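You operate a simulated robot arm through the tools that you are given. There is no shell and no other tool.

You are at the controls of a simulated two-armed robot. One attempt, no reset.

## Task
Knock the stuck feed loose and run the load into the floor tub.
Fine: Knock till the feed lamp is out and wait for the full lamp; yellow lever to Tub, Empty, lever back to Spout, mode switch to Off.

It is judged by the outcome, as a careful person would: the job done as asked, and still so three seconds after it is handed in. It fails if anything else is knocked over, pushed out of place, dropped, spilled or broken.

## Robot
Two 7-joint arms with fingered hands on one trunk that stands fixed in place. Base frame: the origin is at the foot of the trunk, x ahead of it, y to its left, z up. Lengths are in mm, angles in degrees, forces in N, time in s.
The left shoulder is at [50, 214, 869], the right one opposite. With the tool pointing down near the work surface each hand reaches from about 400 to 520 mm from the base axis, measured 20 degrees to its own side. Payload 3 kg a hand.
Tool frame (each hand has its own): the origin (TCP) lies between the finger pads and is the grasp point; the fingertips stand 26 mm ahead of it; z points along the fingers, y is the line along which they close. Largest opening 132 mm; the body of the gripper starts 73 mm behind the TCP. The gripper is a hand of 3 fingers: y runs from the thumb to the fingers, the wrist lies at [0, 0, -229] in the tool frame, and closing takes about 1.5 s.
Orientation is that of the tool frame in the base frame, as a unit quaternion [w, x, y, z]. With the fingers straight down and closing along the base's y, the tool's x points along the base's -x, its y along +y and its z along -z.

## Interface
- The arms move only by the tool apply_moves. It takes "left_plan", "right_plan" or both (then of equal length, played together; a hand with none holds still); each is a list of rows, each a list of 2 entries, a list of its own where there are three numbers: the shift along the base's x, y, z in mm, then the turn, a rotation vector about the base's x, y, z in degrees. In form: [[[x, y, z], [rx, ry, rz]], ...]. A call has 1 to 20 rows; each row is the pose to reach, as a shift and turn from the pose commanded when the call began. "left_hand" and "right_hand" are, for a hand that has rows, the gripper command, from -1 (shut) to 1 (fully open), values between in proportion, set as the call begins (left out, the last holds). Rows are played at 5 a second. More than 50 mm and 8.6 degrees between two rows, or a gripper value outside its range, and nothing of the call is played. A pose out of reach is approached as far as the arm can. The call stops where the force on the tool passes 40 N (or 10 N more than at its start, if that is more) or the arm is blocked; 0.2 s more then pass. Each finger travels about 72 mm/s and halts on what it meets, pressing with about 22 N; the grip force reading is that of the motor and also rises with nothing between the fingers. The clock runs only during rows and for 0.2 s after the last one: add rows that repeat a pose to give the fingers time. It gives the time, the measured TCP pose, the force on the tool (base axes), the opening and the grip force at its end, in the units of the frame above (readings bear some noise), with the torque about the TCP (base axes, N m) and any sound that the robot's microphone picked up.
- Cameras (640 x 400 px; columns grow to the right, rows downward): "scene" is now at [29.7, -40.2, 1515.6]; the picture's right is [-0.47, -0.88, 0.00], its down [-0.44, 0.24, -0.86] and it looks along [0.76, -0.41, -0.50] (base axes); focal length 266 px, centre (320, 200). "left" rides on the left gripper at [-62, 3, -92] in its tool frame; the picture's right is [-0.05, -1.00, 0.00], its down [0.83, -0.04, -0.56] and it looks along [0.55, -0.03, 0.83] (tool axes); focal length 230 px, centre (320, 200). "right" rides on the right gripper at [61, 3, -92] in its tool frame; the picture's right is [-0.05, 1.00, 0.00], its down [-0.83, -0.04, -0.56] and it looks along [-0.55, -0.03, 0.83] (tool axes); focal length 230 px, centre (320, 200). There is no depth. A picture from a camera that has moved, and an enlarged one, comes with that camera's place and axes in the base frame and with its lens.
- camera(camera): a new picture of that camera. It takes no simulated time.
- grasp_type(shape, hand): the hand has 3 fingers and takes this shape, open, in about a second: jaw (thumb against the fingers, like two jaws); tri (thumb and two fingers); tip (a fingertip pinch); poke (one finger out to press); point (the index stretched); flat (the hand flat); cup (the hand cupped); fist (a fist). The gripper value then closes the fingers along that shape, each until it touches; the sizes above hold for jaw. It gives what a move gives, with no picture.
- turn_head(pan, tilt): turns the head with the scene camera to pan (to the left, within 86 degrees either way) and tilt (down, from -29 to 69), counted from straight ahead of the robot. It gives what a move gives.
- zoom(camera, box): a new picture of the part [left, top, right, bottom] of that camera's present view, enlarged. It takes no simulated time.
- hand_in(): hands the job in; it is judged then, once.

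Nothing tells you positions but the pictures and the camera data. Unless the task says otherwise, let go and move clear before handing in.

The tools are called after ">>>" as name(argument=value, ...) on one line, values as JSON. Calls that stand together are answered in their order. apply_moves: Moves the arms, as the interface text tells. Its arguments: {"type":"object","properties":{"left_plan":{"type":"array"},"left_hand":{"type":"number"},"right_plan":{"type":"array"},"right_hand":{"type":"number"}},"required":[]} The other tools are called the same way: grasp_type (shape, hand) gives the hand a shape; turn_head (pan, tilt) turns the head that bears the scene camera; camera (camera) takes a picture; zoom (camera, box) takes an enlarged picture of a part of a camera's view; hand_in () hands the job in.

At the start:

```text
clock: 0.0
left_tool_pos: [435.5, 7.0, 1185.1]
left_orientation: [0.0, 0.213, 0.977, 0.001]
left_force: [-0.8, 0.4, 0.4]
left_torque: [0.02, 0.01, 0.01]
left_width: 131.9
left_grip_force: 0.0
left_shape: jaw
right_tool_pos: [351.8, -399.8, 1185.5]
right_orientation: [0.0, 0.213, 0.977, 0.0]
right_force: [0.3, 0.4, -0.5]
right_torque: [-0.02, 0.02, -0.01]
right_width: 132.1
right_grip_force: 0.0
right_shape: jaw
head pan, tilt: [-28.1, 30.1]
```

scene: 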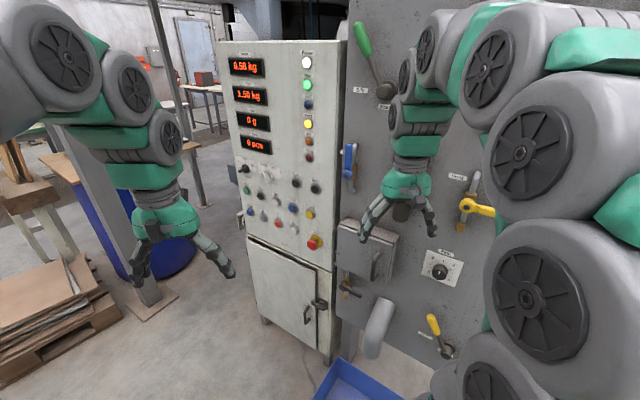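
right: 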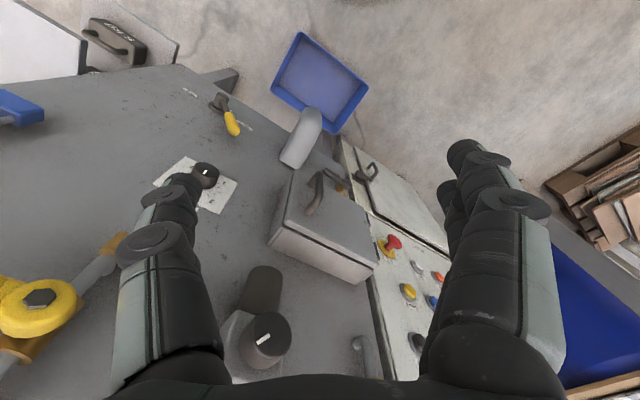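
left: 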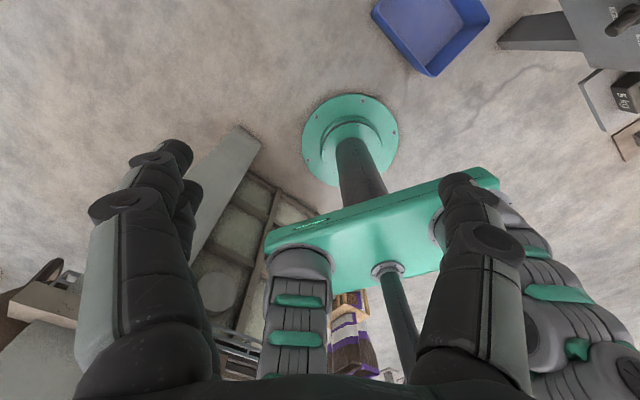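

I see a control cabinet with displays, lamps and buttons ahead, and a grey machine panel to its right with several levers, a dial and a small box. Before moving anything I will zoom in to read the labels.

>>> zoom(camera="scene", box=[220, 30, 350, 160])

>>> zoom(camera="scene", box=[220, 150, 350, 270])

>>> zoom(camera="scene", box=[330, 10, 500, 120])

>>> zoom(camera="scene", box=[330, 130, 500, 260])

>>> zoom(camera="scene", box=[310, 240, 500, 400])

```text
3.08 times, centred on (285, 95) of scene
camera zoom: at [29.7, -40.2, 1515.6], right [-0.47, -0.88, 0.0], down [-0.44, 0.24, -0.86], along [0.76, -0.41, -0.5], focal length 819 px, centre (428, 523)
```

zoom: 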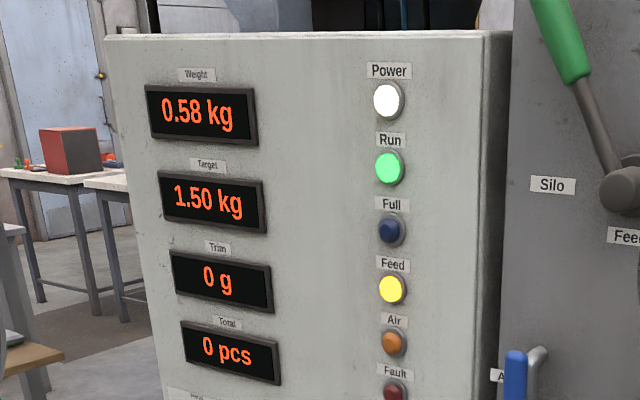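

```text
3.33 times, centred on (285, 210) of scene
camera zoom: at [29.7, -40.2, 1515.6], right [-0.47, -0.88, 0.0], down [-0.44, 0.24, -0.86], along [0.76, -0.41, -0.5], focal length 887 px, centre (437, 167)
```

zoom: 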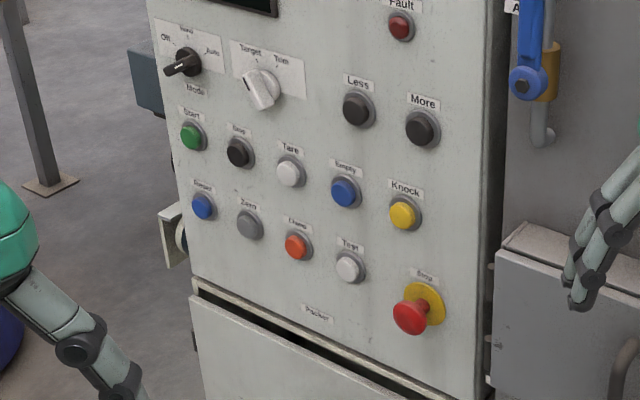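

```text
3.64 times, centred on (415, 65) of scene
camera zoom: at [29.7, -40.2, 1515.6], right [-0.47, -0.88, 0.0], down [-0.44, 0.24, -0.86], along [0.76, -0.41, -0.5], focal length 968 px, centre (-26, 691)
```

zoom: 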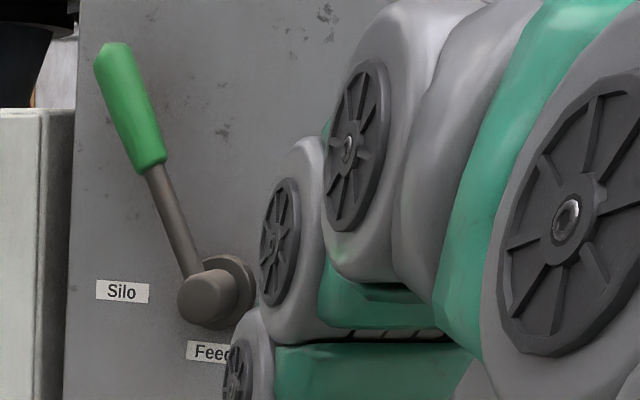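

```text
3.08 times, centred on (415, 195) of scene
camera zoom: at [29.7, -40.2, 1515.6], right [-0.47, -0.88, 0.0], down [-0.44, 0.24, -0.86], along [0.76, -0.41, -0.5], focal length 819 px, centre (28, 215)
```

zoom: 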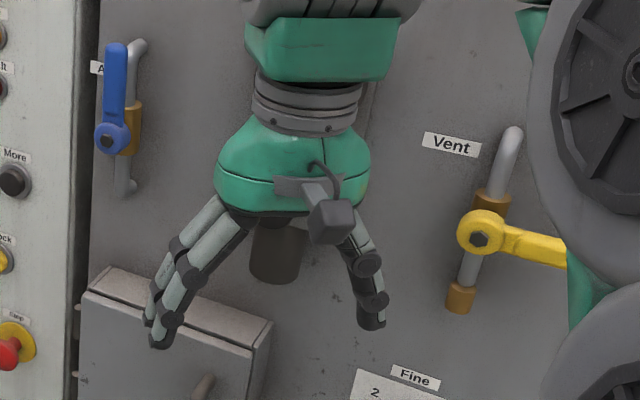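

```text
2.50 times, centred on (405, 320) of scene
camera zoom: at [29.7, -40.2, 1515.6], right [-0.47, -0.88, 0.0], down [-0.44, 0.24, -0.86], along [0.76, -0.41, -0.5], focal length 665 px, centre (108, -100)
```

zoom: 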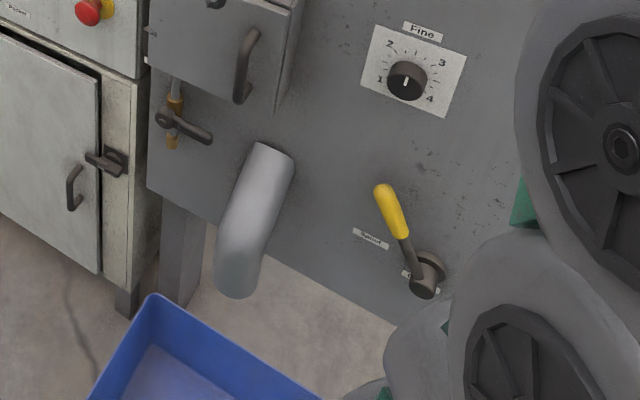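

The lower yellow lever seems to carry the "Spout" label and a second one hidden near the hub. I zoom further to confirm it, and to read the mode switch and the lamps.

>>> zoom(camera="scene", box=[400, 300, 480, 370])

>>> zoom(camera="scene", box=[225, 155, 285, 200])

>>> zoom(camera="scene", box=[260, 175, 340, 255])

>>> zoom(camera="right", box=[180, 80, 300, 160])

>>> zoom(camera="right", box=[340, 200, 480, 380])

```text
5.71 times, centred on (440, 335) of scene
camera zoom: at [29.7, -40.2, 1515.6], right [-0.47, -0.88, 0.0], down [-0.44, 0.24, -0.86], along [0.76, -0.41, -0.5], focal length 1520 px, centre (-366, -571)
```

zoom: 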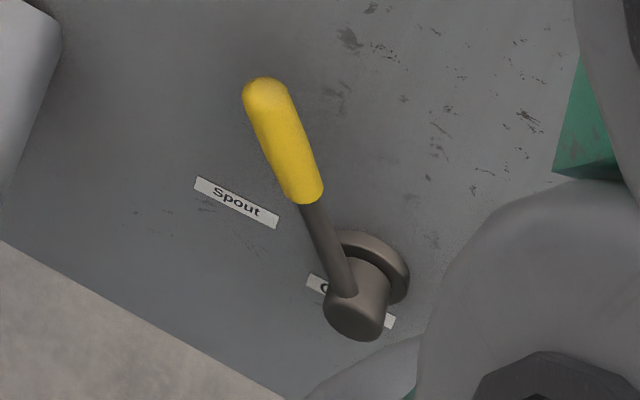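

```text
8.89 times, centred on (255, 178) of scene
camera zoom: at [29.7, -40.2, 1515.6], right [-0.47, -0.88, 0.0], down [-0.44, 0.24, -0.86], along [0.76, -0.41, -0.5], focal length 2365 px, centre (898, 400)
```

zoom: 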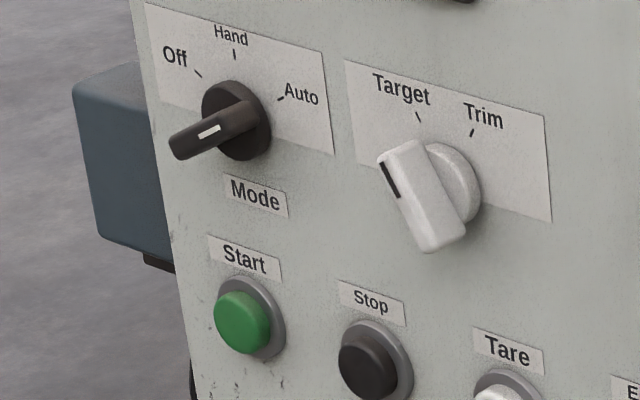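

```text
5.00 times, centred on (300, 215) of scene
camera zoom: at [29.7, -40.2, 1515.6], right [-0.47, -0.88, 0.0], down [-0.44, 0.24, -0.86], along [0.76, -0.41, -0.5], focal length 1330 px, centre (420, 125)
```

zoom: 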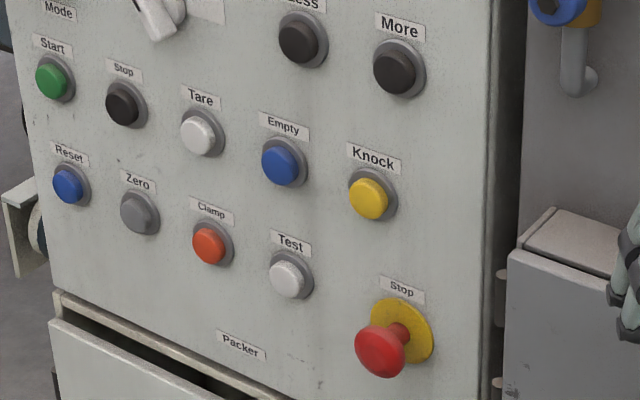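

```text
5.00 times, centred on (240, 120) of right
camera zoom: at [297.6, -372.4, 1277.0], right [0.46, 0.89, 0.0], down [0.74, -0.38, 0.56], along [0.49, -0.26, -0.83], focal length 1150 px, centre (720, 600)
```

zoom: 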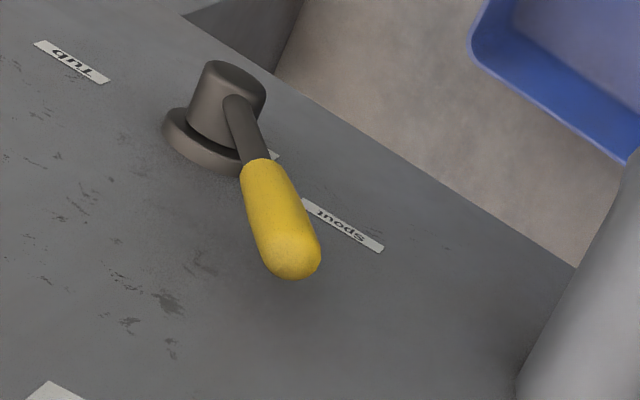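

```text
2.22 times, centred on (410, 290) of right
camera zoom: at [297.6, -372.4, 1277.0], right [0.46, 0.89, 0.0], down [0.74, -0.38, 0.56], along [0.49, -0.26, -0.83], focal length 511 px, centre (120, 0)
```

zoom: 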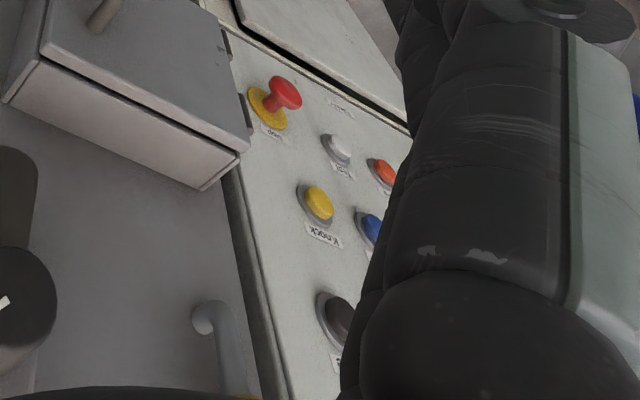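

The panel wall faces roughly toward [-0.48, 0.88] and runs diagonally. I put Knock near [800, -406, 957] and the Spout/Tub lever hub near [276, -642, 638]. I will look around with the head to check for clearance before moving.

>>> turn_head(pan=-60, tilt=35)

>>> camera(camera="scene")

>>> turn_head(pan=20, tilt=30)

>>> camera(camera="scene")

```text
clock: 1.0
left_tool_pos: [436.4, 5.4, 1184.7]
left_orientation: [0.001, 0.213, 0.977, 0.0]
left_force: [0.4, -0.9, -0.5]
left_torque: [-0.01, -0.05, 0.02]
left_width: 131.8
left_grip_force: 0.0
left_shape: jaw
right_tool_pos: [352.9, -400.3, 1185.6]
right_orientation: [0.0, 0.212, 0.977, 0.0]
right_force: [0.0, -0.4, 0.3]
right_torque: [0.02, 0.0, 0.0]
right_width: 132.0
right_grip_force: 0.1
right_shape: jaw
head pan, tilt: [-60.0, 35.0]
```

```text
taken
```

scene: 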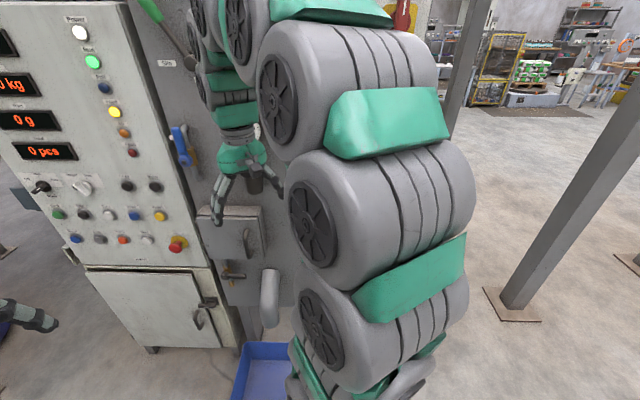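

```text
clock: 2.5
left_tool_pos: [436.9, 6.2, 1184.3]
left_orientation: [-0.001, 0.213, 0.977, 0.0]
left_force: [-0.3, 0.3, 0.0]
left_torque: [0.0, -0.02, 0.01]
left_width: 131.9
left_grip_force: 0.0
left_shape: jaw
right_tool_pos: [352.6, -400.9, 1184.5]
right_orientation: [0.0, 0.212, 0.977, 0.0]
right_force: [0.2, 0.3, 0.1]
right_torque: [-0.01, 0.0, -0.02]
right_width: 132.1
right_grip_force: 0.1
right_shape: jaw
head pan, tilt: [20.0, 30.0]
```

```text
taken
```

scene: 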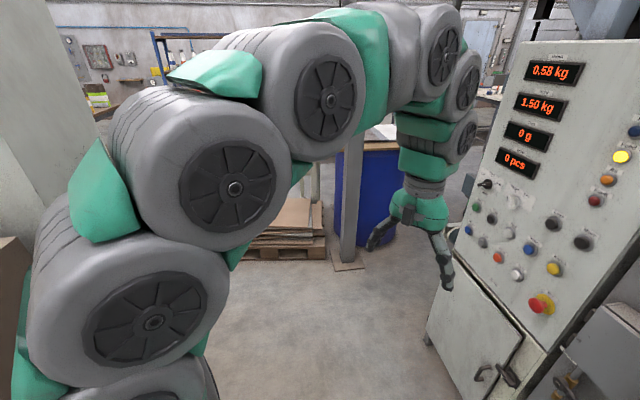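

Both arms rise from the trunk and fold forward, with the cabinet ahead to the right. I zoom on the cabinet from this head angle, because the mode switch and buttons are unobstructed here.

>>> zoom(camera="scene", box=[450, 160, 620, 320])

>>> zoom(camera="scene", box=[460, 165, 540, 235])

>>> turn_head(pan=-28, tilt=45)

>>> camera(camera="scene")

```text
2.50 times, centred on (535, 240) of scene
camera zoom: at [35.0, 33.3, 1515.7], right [0.34, -0.94, 0.0], down [-0.47, -0.17, -0.87], along [0.81, 0.3, -0.5], focal length 665 px, centre (-218, 100)
```

zoom: 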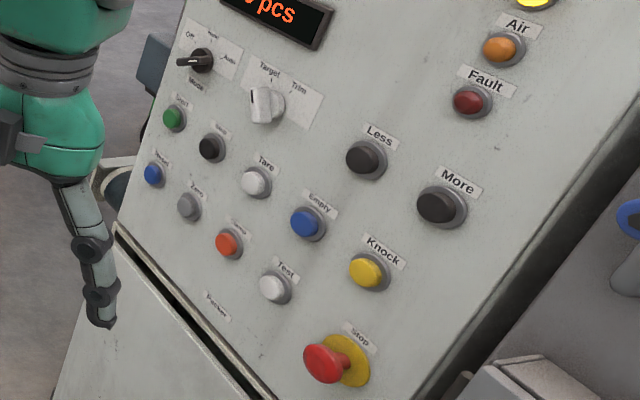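

```text
5.71 times, centred on (500, 200) of scene
camera zoom: at [35.0, 33.3, 1515.7], right [0.34, -0.94, 0.0], down [-0.47, -0.17, -0.87], along [0.81, 0.3, -0.5], focal length 1520 px, centre (-709, 200)
```

zoom: 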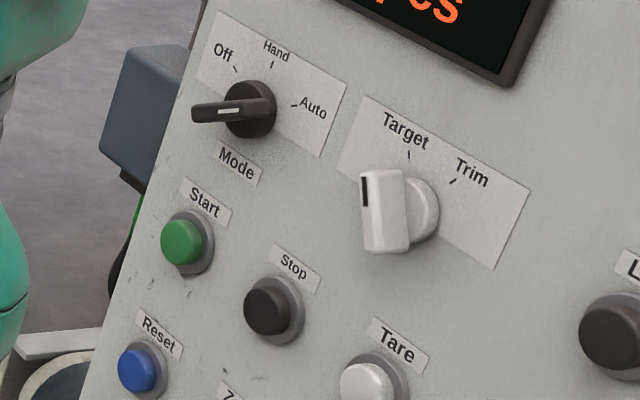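

```text
clock: 3.7
left_tool_pos: [436.5, 6.4, 1185.5]
left_orientation: [-0.001, 0.213, 0.977, 0.0]
left_force: [0.5, -0.3, -0.2]
left_torque: [0.03, 0.0, -0.02]
left_width: 131.8
left_grip_force: 0.0
left_shape: jaw
right_tool_pos: [351.6, -400.1, 1186.0]
right_orientation: [0.0, 0.213, 0.977, 0.0]
right_force: [-1.0, -0.5, -0.3]
right_torque: [-0.02, -0.01, 0.0]
right_width: 131.7
right_grip_force: 0.1
right_shape: jaw
head pan, tilt: [-28.0, 45.0]
```

```text
taken
```

scene: 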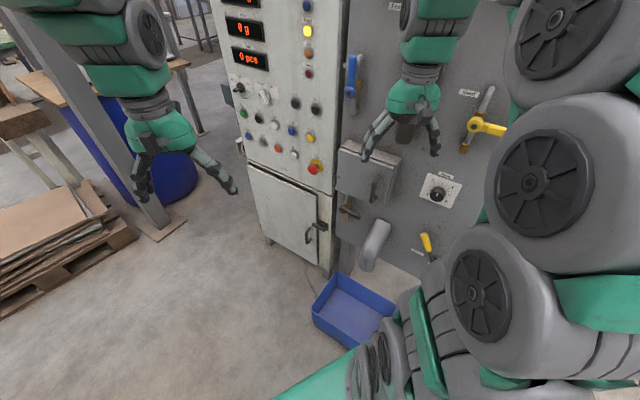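

The mode knob's bar points to Auto, so it must go counter-clockwise to Off; I put it near [1067, -246, 1079]. I will pitch the left hand forward to face the panel, stopping well clear of it, for a close view from its camera.

>>> apply_moves(left_plan=[[[22, -9, -3], [-5.2, -5.6, -2.4]], [[44, -18, -6], [-10.3, -11.2, -4.8]], [[66, -26, -9], [-15.5, -16.7, -7.2]], [[88, -35, -12], [-20.7, -22.3, -9.5]], [[110, -44, -15], [-25.8, -27.9, -11.9]], [[132, -53, -17], [-31, -33.5, -14.3]], [[154, -62, -20], [-36.2, -39, -16.7]], [[176, -71, -23], [-41.3, -44.6, -19.1]], [[198, -80, -26], [-46.5, -50.2, -21.5]], [[220, -88, -29], [-51.7, -55.8, -23.8]], [[242, -97, -32], [-56.8, -61.3, -26.2]], [[264, -106, -35], [-62, -66.9, -28.6]]])

>>> camera(camera="left")

>>> camera(camera="scene")

```text
clock: 6.3
left_tool_pos: [701.7, -99.8, 1149.0]
left_orientation: [0.609, 0.357, 0.611, -0.359]
left_force: [0.2, -0.4, -0.1]
left_torque: [0.02, -0.01, -0.02]
left_width: 131.8
left_grip_force: 0.0
left_shape: jaw
left hand out of reach, approached as far as the arm can: row 11
right_tool_pos: [353.3, -401.0, 1184.3]
right_orientation: [0.001, 0.212, 0.977, 0.0]
right_force: [0.0, -0.6, -0.8]
right_torque: [0.02, 0.02, 0.03]
right_width: 131.9
right_grip_force: 0.2
right_shape: jaw
head pan, tilt: [-28.0, 45.0]
```

```text
taken
camera left: at [659.5, -17.4, 1211.4], right [-0.87, -0.48, 0.05], down [-0.31, 0.46, -0.83], along [0.38, -0.74, -0.56], focal length 230 px, centre (320, 200)
```

left: 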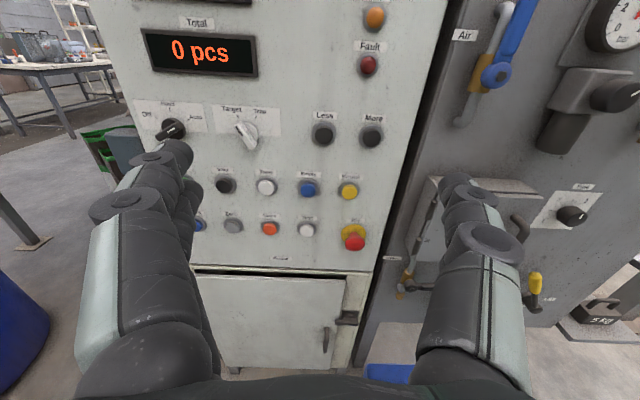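

```text
taken
```

scene: 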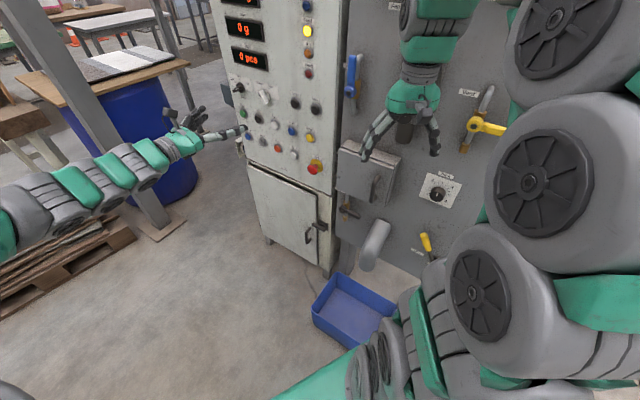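

The left camera now gives an upright view of the cabinet, and the commanded pose was reached. I zoom for precise feature positions to triangulate against the scene view.

>>> zoom(camera="left", box=[120, 90, 280, 190])

>>> zoom(camera="left", box=[240, 110, 400, 270])

>>> zoom(camera="left", box=[440, 170, 640, 320])

>>> turn_head(pan=-28, tilt=30)

>>> zoom(camera="scene", box=[225, 150, 345, 270])

```text
4.00 times, centred on (200, 140) of left
camera zoom: at [659.5, -17.4, 1211.4], right [-0.87, -0.48, 0.05], down [-0.31, 0.46, -0.83], along [0.38, -0.74, -0.56], focal length 920 px, centre (800, 440)
```

zoom: 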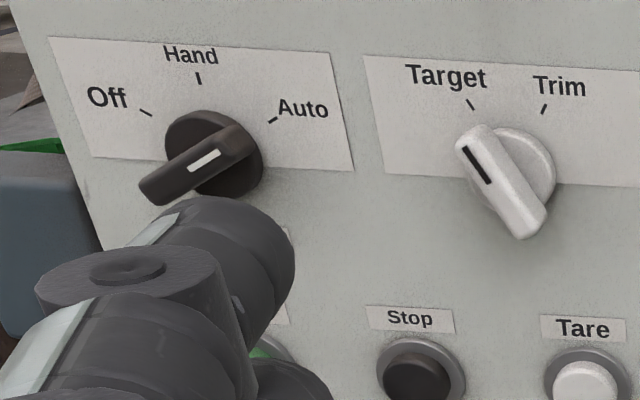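

```text
2.50 times, centred on (320, 190) of left
camera zoom: at [659.5, -17.4, 1211.4], right [-0.87, -0.48, 0.05], down [-0.31, 0.46, -0.83], along [0.38, -0.74, -0.56], focal length 575 px, centre (320, 225)
```

zoom: 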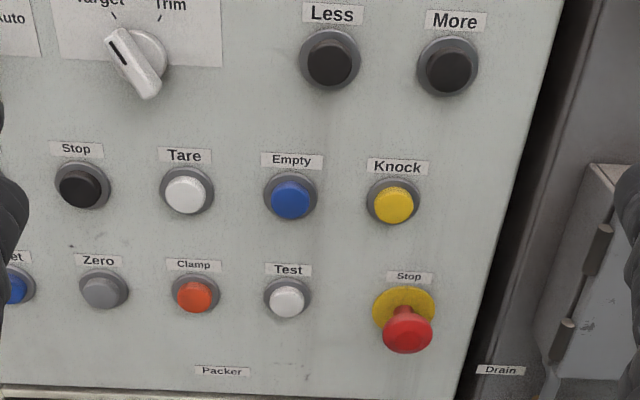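

```text
2.67 times, centred on (540, 245) of left
camera zoom: at [659.5, -17.4, 1211.4], right [-0.87, -0.48, 0.05], down [-0.31, 0.46, -0.83], along [0.38, -0.74, -0.56], focal length 614 px, centre (-267, 80)
```

zoom: 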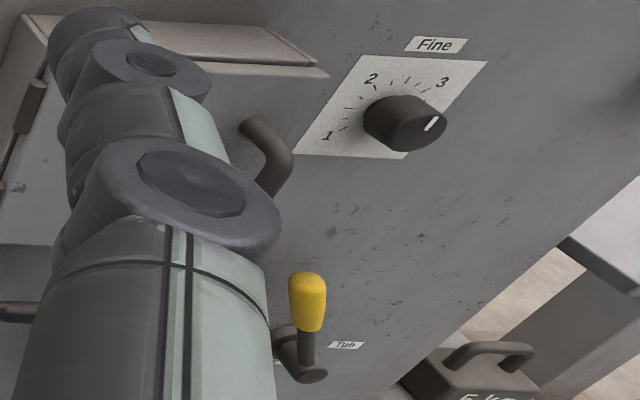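

```text
clock: 7.0
left_tool_pos: [699.3, -100.8, 1149.0]
left_orientation: [0.608, 0.358, 0.61, -0.359]
left_force: [0.6, -0.1, -0.5]
left_torque: [0.03, 0.0, 0.0]
left_width: 131.8
left_grip_force: 0.0
left_shape: jaw
right_tool_pos: [352.0, -401.6, 1184.5]
right_orientation: [0.0, 0.212, 0.977, 0.001]
right_force: [-0.4, -0.4, -0.3]
right_torque: [0.04, -0.01, -0.03]
right_width: 132.1
right_grip_force: 0.0
right_shape: jaw
head pan, tilt: [-28.0, 30.0]
```

```text
3.33 times, centred on (285, 210) of scene
camera zoom: at [29.8, -40.1, 1515.7], right [-0.47, -0.88, 0.0], down [-0.44, 0.23, -0.87], along [0.76, -0.41, -0.5], focal length 887 px, centre (437, 167)
```

zoom: 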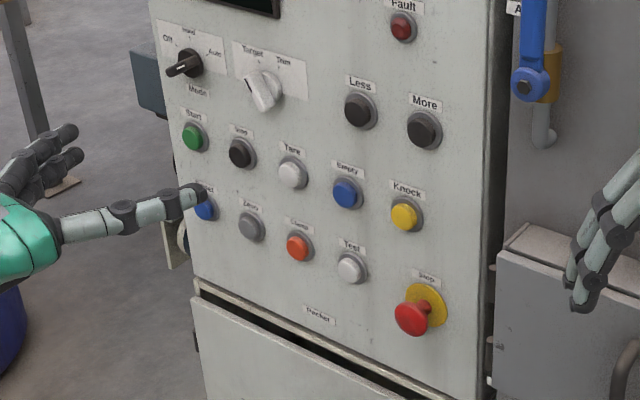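

Triangulating the two views gives Knock ≈ [789,-403,968], Empty ≈ [864,-364,967], Mode ≈ [1071,-247,1080] and the lever tip ≈ [348,-613,765] leaning 30° toward Spout. I will test whether the left arm reaches a standoff 150 mm in front of the mode switch.

>>> apply_moves(left_plan=[[[38, -2, -9], [0, 0, 0]], [[75, -4, -17], [0, 0, 0]], [[113, -5, -26], [0, 0, 0]], [[150, -7, -35], [0, 0, 0]], [[188, -9, -43], [0, 0, 0]], [[225, -11, -52], [0, 0, 0]], [[263, -12, -60], [0, 0, 0]], [[300, -14, -69], [0, 0, 0]]])

>>> camera(camera="left")

>>> camera(camera="scene")

```text
clock: 8.8
left_tool_pos: [985.9, -111.6, 1086.2]
left_orientation: [0.609, 0.358, 0.61, -0.359]
left_force: [1.5, 5.5, 0.1]
left_torque: [-0.03, 0.02, -0.38]
left_width: 132.1
left_grip_force: 0.2
left_shape: jaw
left hand out of reach, approached as far as the arm can: row 8
right_tool_pos: [352.0, -400.7, 1185.1]
right_orientation: [-0.001, 0.212, 0.977, -0.001]
right_force: [0.1, 0.1, -0.1]
right_torque: [-0.07, -0.01, -0.02]
right_width: 132.1
right_grip_force: 0.0
right_shape: jaw
head pan, tilt: [-28.0, 30.0]
```

```text
taken
camera left: at [943.2, -29.3, 1148.9], right [-0.87, -0.49, 0.05], down [-0.31, 0.46, -0.83], along [0.38, -0.74, -0.55], focal length 230 px, centre (320, 200)
```

left: 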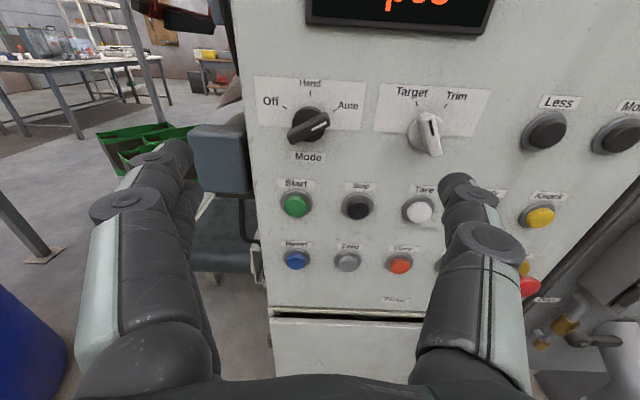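

```text
taken
```

scene: 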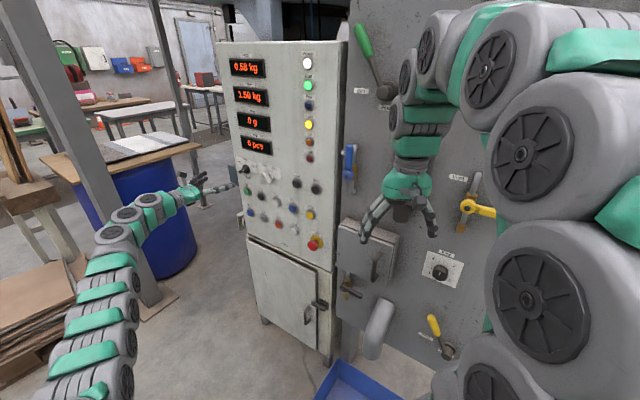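

The left arm tops out at about 860 mm shoulder-to-wrist, so it cannot work the mode switch, but the right arm can reach it with a tilted tool. I will park the left hand back and high as a second camera, clear of the right arm.

>>> apply_moves(left_plan=[[[-37, 17, 16], [0, 0, 0]], [[-74, 33, 31], [0, 0, 0]], [[-111, 50, 47], [0, 0, 0]], [[-149, 67, 63], [0, 0, 0]], [[-186, 84, 79], [0, 0, 0]], [[-223, 100, 94], [0, 0, 0]], [[-260, 117, 110], [0, 0, 0]], [[-297, 134, 126], [0, 0, 0]], [[-334, 150, 141], [0, 0, 0]], [[-371, 167, 157], [0, 0, 0]], [[-409, 184, 173], [0, 0, 0]], [[-446, 201, 189], [0, 0, 0]], [[-483, 217, 204], [0, 0, 0]], [[-520, 234, 220], [0, 0, 0]]])

>>> camera(camera="left")

>>> camera(camera="scene")

```text
clock: 11.8
left_tool_pos: [689.2, 278.4, 1275.7]
left_orientation: [0.601, 0.363, 0.593, -0.394]
left_force: [-1.8, 6.5, 0.7]
left_torque: [0.02, -0.01, -0.08]
left_width: 132.1
left_grip_force: 0.1
left_shape: jaw
left hand out of reach, approached as far as the arm can: row 3, 4, 5, 6, 7, 8, 9, 10, 11, 12, 13, 14
right_tool_pos: [351.8, -399.7, 1184.2]
right_orientation: [0.0, 0.212, 0.977, -0.001]
right_force: [0.5, -1.0, -0.3]
right_torque: [0.07, -0.01, -0.03]
right_width: 132.0
right_grip_force: 0.1
right_shape: jaw
head pan, tilt: [-28.0, 30.0]
```

```text
taken
camera left: at [653.6, 365.9, 1334.4], right [-0.9, -0.42, 0.08], down [-0.29, 0.45, -0.85], along [0.32, -0.79, -0.52], focal length 230 px, centre (320, 200)
```

left: 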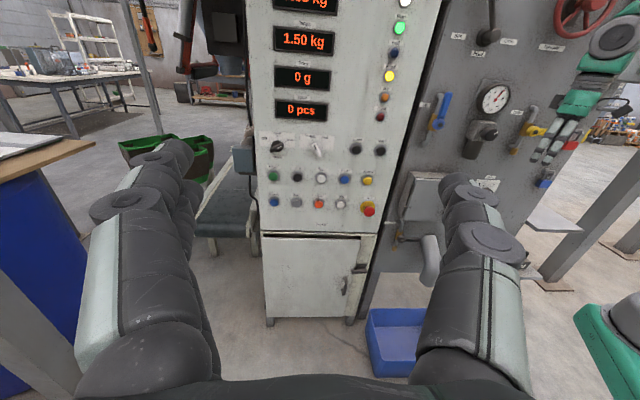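

```text
taken
```

scene: 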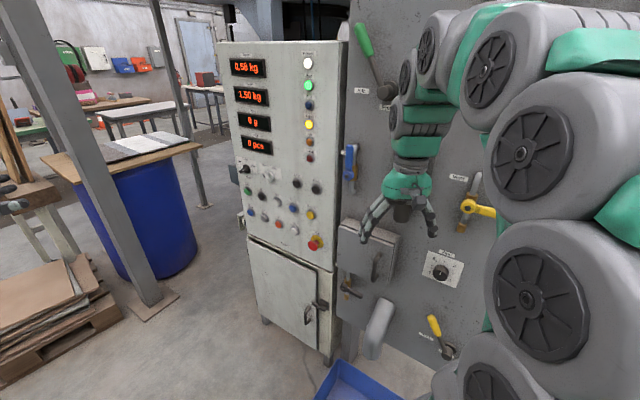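

The left hand stopped short at about [689, 278, 1276], apparently at a joint limit, but it is in free space with a good view of the whole panel. I send a null row to see whether it settles and whether the force reading drops.

>>> apply_moves(left_plan=[[[0, 0, 0], [0, 0, 0]], [[0, 0, 0], [0, 0, 0]]])

>>> turn_head(pan=20, tilt=30)

>>> camera(camera="scene")

```text
clock: 12.4
left_tool_pos: [688.7, 286.0, 1274.2]
left_orientation: [0.604, 0.359, 0.595, -0.39]
left_force: [-0.2, -0.1, -0.1]
left_torque: [0.0, -0.03, 0.0]
left_width: 131.9
left_grip_force: 0.0
left_shape: jaw
right_tool_pos: [351.7, -400.0, 1184.2]
right_orientation: [0.0, 0.213, 0.977, 0.001]
right_force: [0.1, 1.3, -0.1]
right_torque: [0.0, 0.01, -0.02]
right_width: 131.8
right_grip_force: 0.0
right_shape: jaw
head pan, tilt: [-28.0, 30.0]
```

```text
clock: 13.6
left_tool_pos: [688.7, 286.6, 1274.7]
left_orientation: [0.604, 0.36, 0.595, -0.39]
left_force: [1.3, 0.1, 0.4]
left_torque: [-0.02, -0.01, 0.0]
left_width: 132.0
left_grip_force: 0.1
left_shape: jaw
right_tool_pos: [352.4, -400.4, 1185.1]
right_orientation: [0.0, 0.211, 0.977, 0.0]
right_force: [-0.9, 0.3, 0.2]
right_torque: [0.0, 0.04, -0.01]
right_width: 131.9
right_grip_force: 0.0
right_shape: jaw
head pan, tilt: [20.0, 30.0]
```

```text
taken
```

scene: 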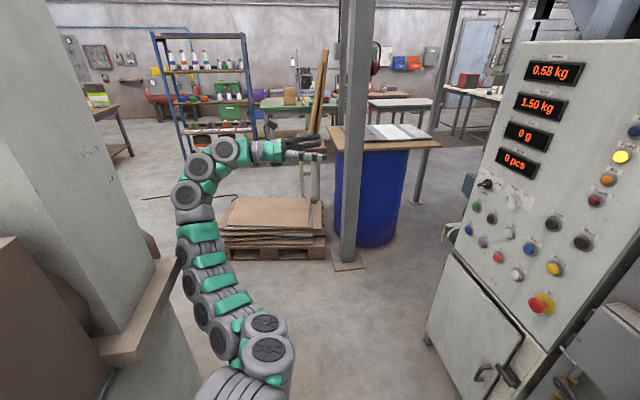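

The left arm is settled and force-free. Now I turn the right hand to face the panel and bring it to a standoff 150 mm in front of Knock, in two halves.

>>> turn_head(pan=-28, tilt=30)

>>> apply_moves(right_plan=[[[31, 11, -18], [-5.2, -5.5, -2.5]], [[61, 22, -36], [-10.5, -11, -4.9]], [[92, 33, -54], [-15.7, -16.6, -7.4]], [[123, 43, -72], [-21, -22.1, -9.9]], [[153, 54, -90], [-26.2, -27.6, -12.4]], [[184, 65, -108], [-31.5, -33.1, -14.9]]])

>>> camera(camera="scene")

>>> camera(camera="left")

```text
clock: 14.8
left_tool_pos: [687.5, 285.2, 1275.6]
left_orientation: [0.604, 0.36, 0.595, -0.391]
left_force: [-0.5, 0.1, -0.3]
left_torque: [0.01, -0.02, 0.01]
left_width: 132.2
left_grip_force: 0.0
left_shape: jaw
right_tool_pos: [352.1, -400.4, 1184.6]
right_orientation: [0.0, 0.211, 0.977, 0.0]
right_force: [0.7, 0.5, 0.4]
right_torque: [-0.03, -0.01, -0.04]
right_width: 132.0
right_grip_force: 0.1
right_shape: jaw
head pan, tilt: [-28.0, 30.0]
```

```text
clock: 16.1
left_tool_pos: [689.2, 286.0, 1275.3]
left_orientation: [0.604, 0.36, 0.595, -0.39]
left_force: [-0.1, 0.6, 0.6]
left_torque: [-0.03, 0.04, 0.0]
left_width: 132.0
left_grip_force: 0.1
left_shape: jaw
right_tool_pos: [535.9, -334.6, 1076.9]
right_orientation: [0.331, 0.317, 0.865, -0.201]
right_force: [0.6, -0.2, -0.9]
right_torque: [-0.03, 0.05, 0.01]
right_width: 131.9
right_grip_force: 0.0
right_shape: jaw
head pan, tilt: [-28.0, 30.0]
```

```text
taken
```

scene: 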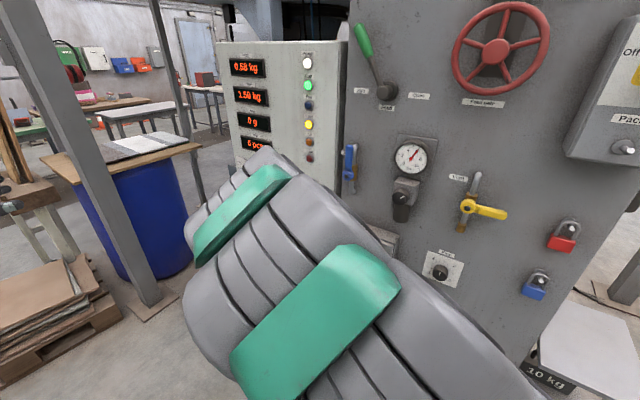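

```text
taken
camera left: at [652.0, 372.3, 1334.3], right [-0.9, -0.43, 0.08], down [-0.29, 0.44, -0.85], along [0.33, -0.78, -0.52], focal length 230 px, centre (320, 200)
```

left: 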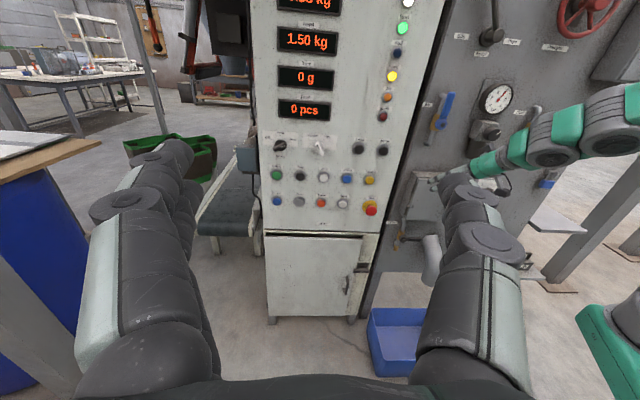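

The right arm is moving freely and the left camera still sees the lamps, displays and buttons. I continue to the standoff pose and then give the right hand the poke shape.

>>> apply_moves(right_plan=[[[31, 11, -18], [-5.2, -5.5, -2.5]], [[61, 22, -36], [-10.5, -11, -4.9]], [[92, 33, -54], [-15.7, -16.6, -7.4]], [[123, 43, -72], [-21, -22.1, -9.9]], [[153, 54, -90], [-26.2, -27.6, -12.4]], [[184, 65, -109], [-31.5, -33.1, -14.9]]])

>>> grasp_type(hand="right", shape="poke")

>>> camera(camera="right")

>>> camera(camera="left")

>>> camera(camera="scene")

```text
clock: 17.6
left_tool_pos: [688.5, 286.3, 1274.1]
left_orientation: [0.604, 0.359, 0.595, -0.391]
left_force: [0.8, -0.1, -0.5]
left_torque: [0.01, 0.02, -0.02]
left_width: 132.0
left_grip_force: 0.1
left_shape: jaw
right_tool_pos: [721.3, -269.8, 968.1]
right_orientation: [0.605, 0.366, 0.604, -0.367]
right_force: [0.1, 0.0, 0.2]
right_torque: [-0.03, 0.01, -0.01]
right_width: 131.9
right_grip_force: 0.0
right_shape: jaw
head pan, tilt: [-28.0, 30.0]
```

```text
clock: 18.4
left_tool_pos: [688.4, 286.7, 1274.8]
left_orientation: [0.604, 0.359, 0.595, -0.391]
left_force: [-0.3, -0.1, -0.4]
left_torque: [0.01, 0.03, -0.03]
left_width: 131.9
left_grip_force: 0.1
left_shape: jaw
right_tool_pos: [720.9, -271.3, 968.5]
right_orientation: [0.604, 0.367, 0.605, -0.367]
right_force: [0.9, -0.4, -0.4]
right_torque: [0.03, -0.02, 0.01]
right_width: 0.0
right_grip_force: 0.0
right_shape: poke
head pan, tilt: [-28.0, 30.0]
```

```text
taken
camera right: at [681.0, -187.5, 906.6], right [0.89, 0.46, 0.05], down [-0.29, 0.47, 0.83], along [0.36, -0.75, 0.55], focal length 230 px, centre (320, 200)
```

right: 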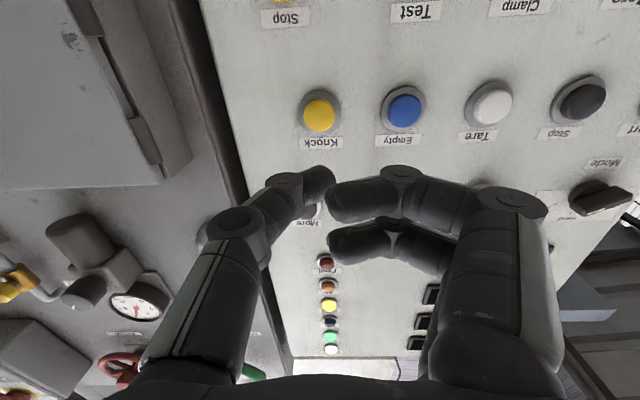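

```text
taken
camera left: at [651.9, 372.3, 1334.3], right [-0.9, -0.43, 0.08], down [-0.29, 0.44, -0.85], along [0.33, -0.78, -0.52], focal length 230 px, centre (320, 200)
```

left: 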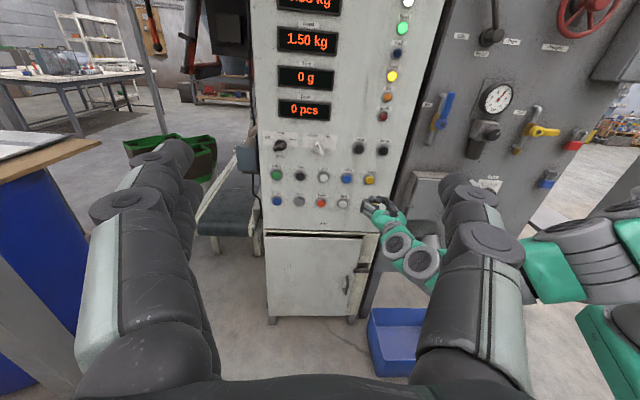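

```text
taken
```

scene: 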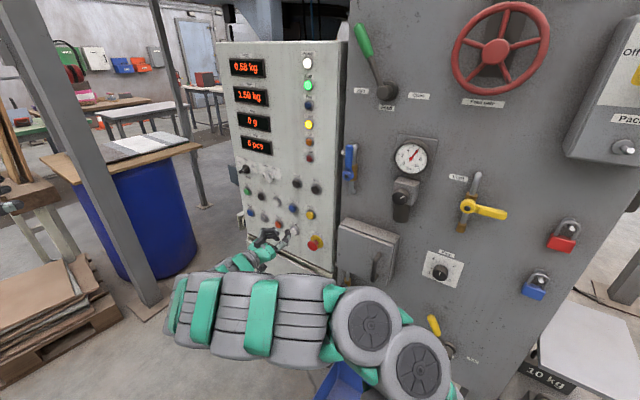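

In poke shape the three digits seem to converge near the tool centre. I zoom in to see which fingertip actually leads.

>>> zoom(camera="right", box=[220, 130, 480, 290])

>>> zoom(camera="left", box=[340, 170, 440, 280])

>>> zoom(camera="scene", box=[220, 200, 340, 290])

```text
2.46 times, centred on (350, 210) of right
camera zoom: at [681.0, -187.5, 906.6], right [0.89, 0.46, 0.05], down [-0.29, 0.47, 0.83], along [0.36, -0.75, 0.55], focal length 566 px, centre (246, 175)
```

zoom: 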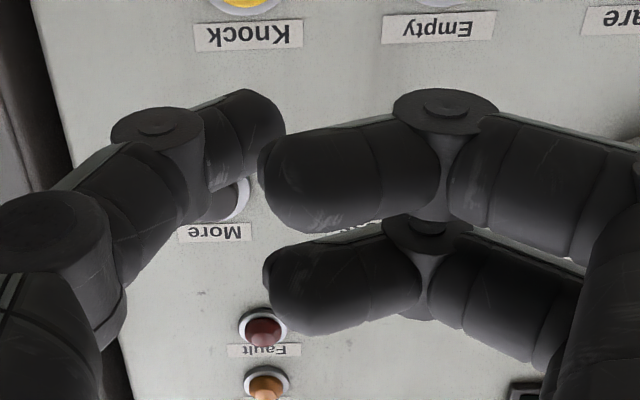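

```text
3.64 times, centred on (390, 225) of left
camera zoom: at [651.9, 372.3, 1334.3], right [-0.9, -0.43, 0.08], down [-0.29, 0.44, -0.85], along [0.33, -0.78, -0.52], focal length 837 px, centre (66, 109)
```

zoom: 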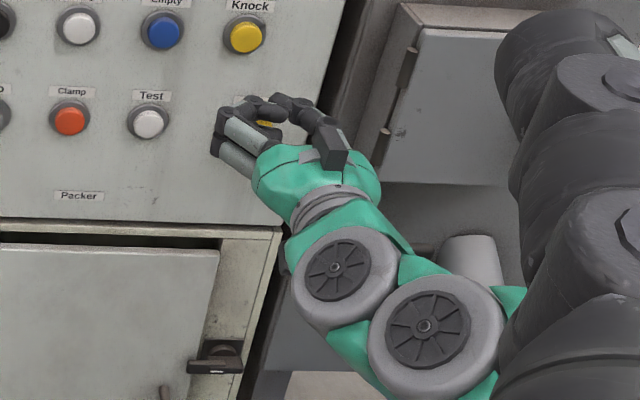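

```text
4.44 times, centred on (280, 245) of scene
camera zoom: at [29.9, -40.1, 1515.8], right [-0.47, -0.88, 0.0], down [-0.44, 0.23, -0.87], along [0.76, -0.41, -0.5], focal length 1182 px, centre (498, 0)
```

zoom: 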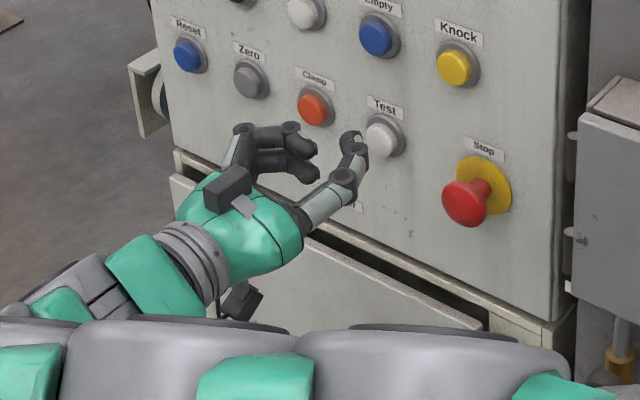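

Poke shape leaves the thumb half-stretched and the other two curled. I try the point shape to compare which gives the cleaner pressing tip.

>>> grasp_type(hand="right", shape="point")

>>> camera(camera="right")

>>> zoom(camera="scene", box=[220, 200, 340, 290])

>>> zoom(camera="left", box=[340, 170, 440, 280])

```text
clock: 19.4
left_tool_pos: [688.3, 284.3, 1274.8]
left_orientation: [0.604, 0.359, 0.595, -0.391]
left_force: [-0.2, -0.6, 0.5]
left_torque: [-0.02, 0.01, 0.02]
left_width: 132.0
left_grip_force: 0.1
left_shape: jaw
right_tool_pos: [719.6, -270.4, 968.2]
right_orientation: [0.603, 0.366, 0.605, -0.368]
right_force: [-0.3, 0.1, -1.3]
right_torque: [0.0, 0.0, 0.0]
right_width: 0.0
right_grip_force: 0.0
right_shape: point
head pan, tilt: [-28.0, 30.0]
```

```text
taken
camera right: at [681.0, -187.6, 906.6], right [0.89, 0.46, 0.05], down [-0.29, 0.47, 0.83], along [0.36, -0.75, 0.55], focal length 230 px, centre (320, 200)
```

right: 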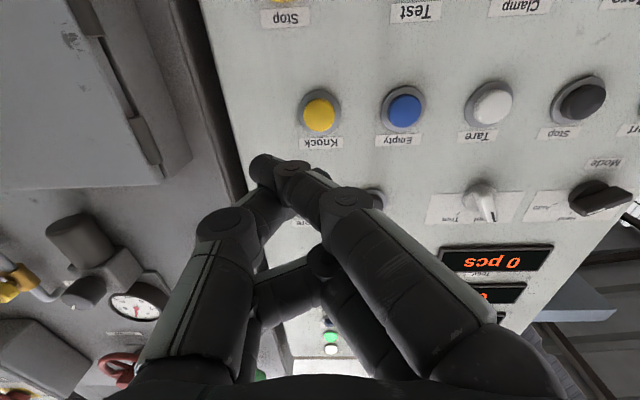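

```text
4.44 times, centred on (280, 245) of scene
camera zoom: at [29.9, -40.1, 1515.8], right [-0.47, -0.88, 0.0], down [-0.44, 0.23, -0.87], along [0.76, -0.41, -0.5], focal length 1182 px, centre (498, 0)
```

zoom: 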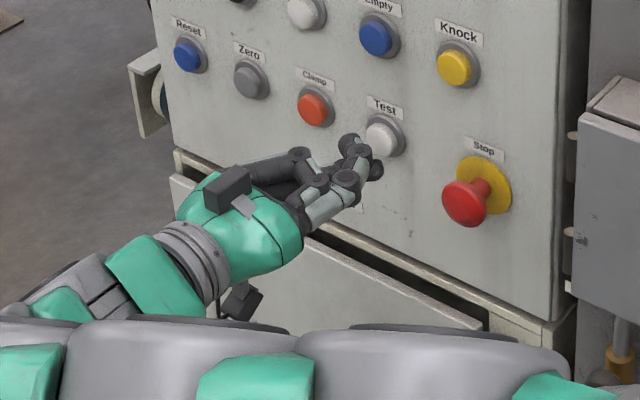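

```text
3.64 times, centred on (390, 225) of left
camera zoom: at [651.9, 372.3, 1334.3], right [-0.9, -0.43, 0.08], down [-0.29, 0.44, -0.85], along [0.33, -0.78, -0.52], focal length 837 px, centre (66, 109)
```

zoom: 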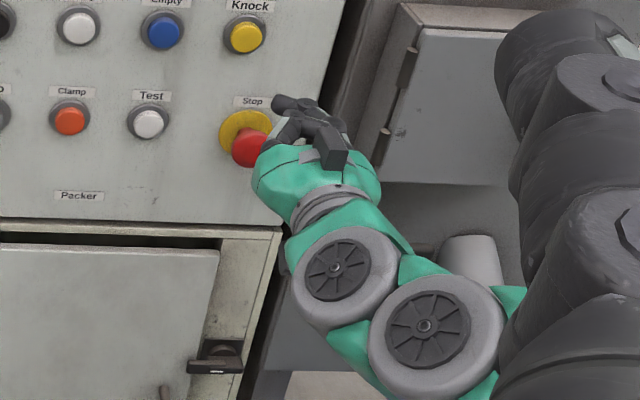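

Point shape makes the digits cross, so its tip position is unclear. A fully closed jaw has a known tip 26 mm ahead of the TCP, so I switch to jaw and close it.

>>> grasp_type(hand="right", shape="jaw")

>>> apply_moves(right_plan=[[[0, 0, 0], [0, 0, 0]], [[0, 0, 0], [0, 0, 0]], [[0, 0, 0], [0, 0, 0]], [[0, 0, 0], [0, 0, 0]], [[0, 0, 0], [0, 0, 0]], [[0, 0, 0], [0, 0, 0]], [[0, 0, 0], [0, 0, 0]], [[0, 0, 0], [0, 0, 0]]], right_hand=-1)

>>> camera(camera="right")

>>> zoom(camera="scene", box=[220, 200, 340, 290])

>>> zoom(camera="left", box=[340, 170, 440, 280])

```text
clock: 20.2
left_tool_pos: [688.6, 283.8, 1275.3]
left_orientation: [0.604, 0.359, 0.595, -0.39]
left_force: [-0.1, 1.1, 0.0]
left_torque: [0.0, 0.02, 0.01]
left_width: 132.0
left_grip_force: 0.1
left_shape: jaw
right_tool_pos: [719.7, -271.2, 968.7]
right_orientation: [0.604, 0.367, 0.605, -0.368]
right_force: [0.4, 0.0, -0.1]
right_torque: [0.02, -0.01, 0.01]
right_width: 95.1
right_grip_force: 0.0
right_shape: jaw
head pan, tilt: [-28.0, 30.0]
```

```text
clock: 22.1
left_tool_pos: [688.5, 285.6, 1275.1]
left_orientation: [0.604, 0.36, 0.595, -0.39]
left_force: [0.0, 0.5, 0.1]
left_torque: [0.02, 0.0, -0.02]
left_width: 131.9
left_grip_force: 0.1
left_shape: jaw
right_tool_pos: [721.1, -271.0, 968.4]
right_orientation: [0.604, 0.368, 0.604, -0.367]
right_force: [0.0, -0.5, 0.6]
right_torque: [0.01, -0.03, -0.01]
right_width: 0.0
right_grip_force: 22.2
right_shape: jaw
head pan, tilt: [-28.0, 30.0]
```

```text
taken
camera right: at [681.3, -187.5, 906.4], right [0.89, 0.46, 0.05], down [-0.29, 0.47, 0.83], along [0.36, -0.75, 0.55], focal length 230 px, centre (320, 200)
```

right: 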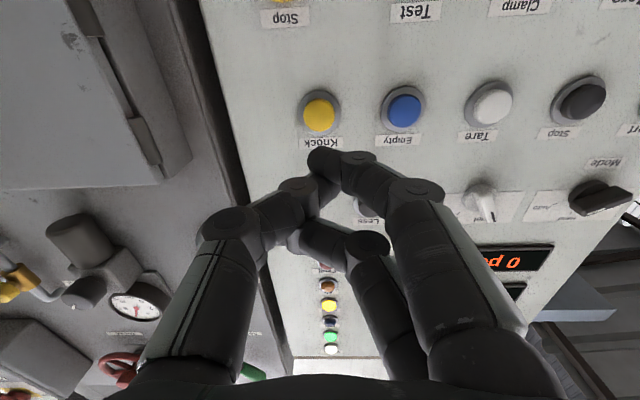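

```text
4.44 times, centred on (280, 245) of scene
camera zoom: at [29.8, -40.1, 1515.8], right [-0.47, -0.88, 0.0], down [-0.44, 0.23, -0.87], along [0.76, -0.41, -0.5], focal length 1182 px, centre (498, 0)
```

zoom: 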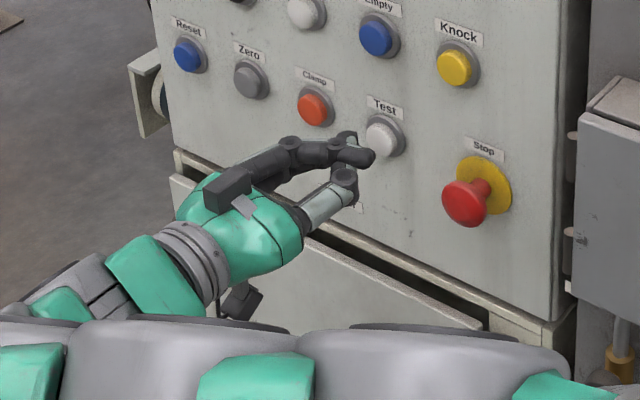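

```text
3.64 times, centred on (390, 225) of left
camera zoom: at [651.9, 372.2, 1334.4], right [-0.9, -0.43, 0.08], down [-0.29, 0.44, -0.85], along [0.33, -0.78, -0.52], focal length 837 px, centre (66, 109)
```

zoom: 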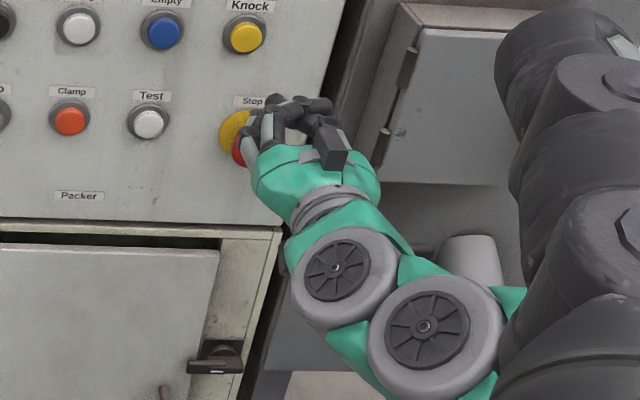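

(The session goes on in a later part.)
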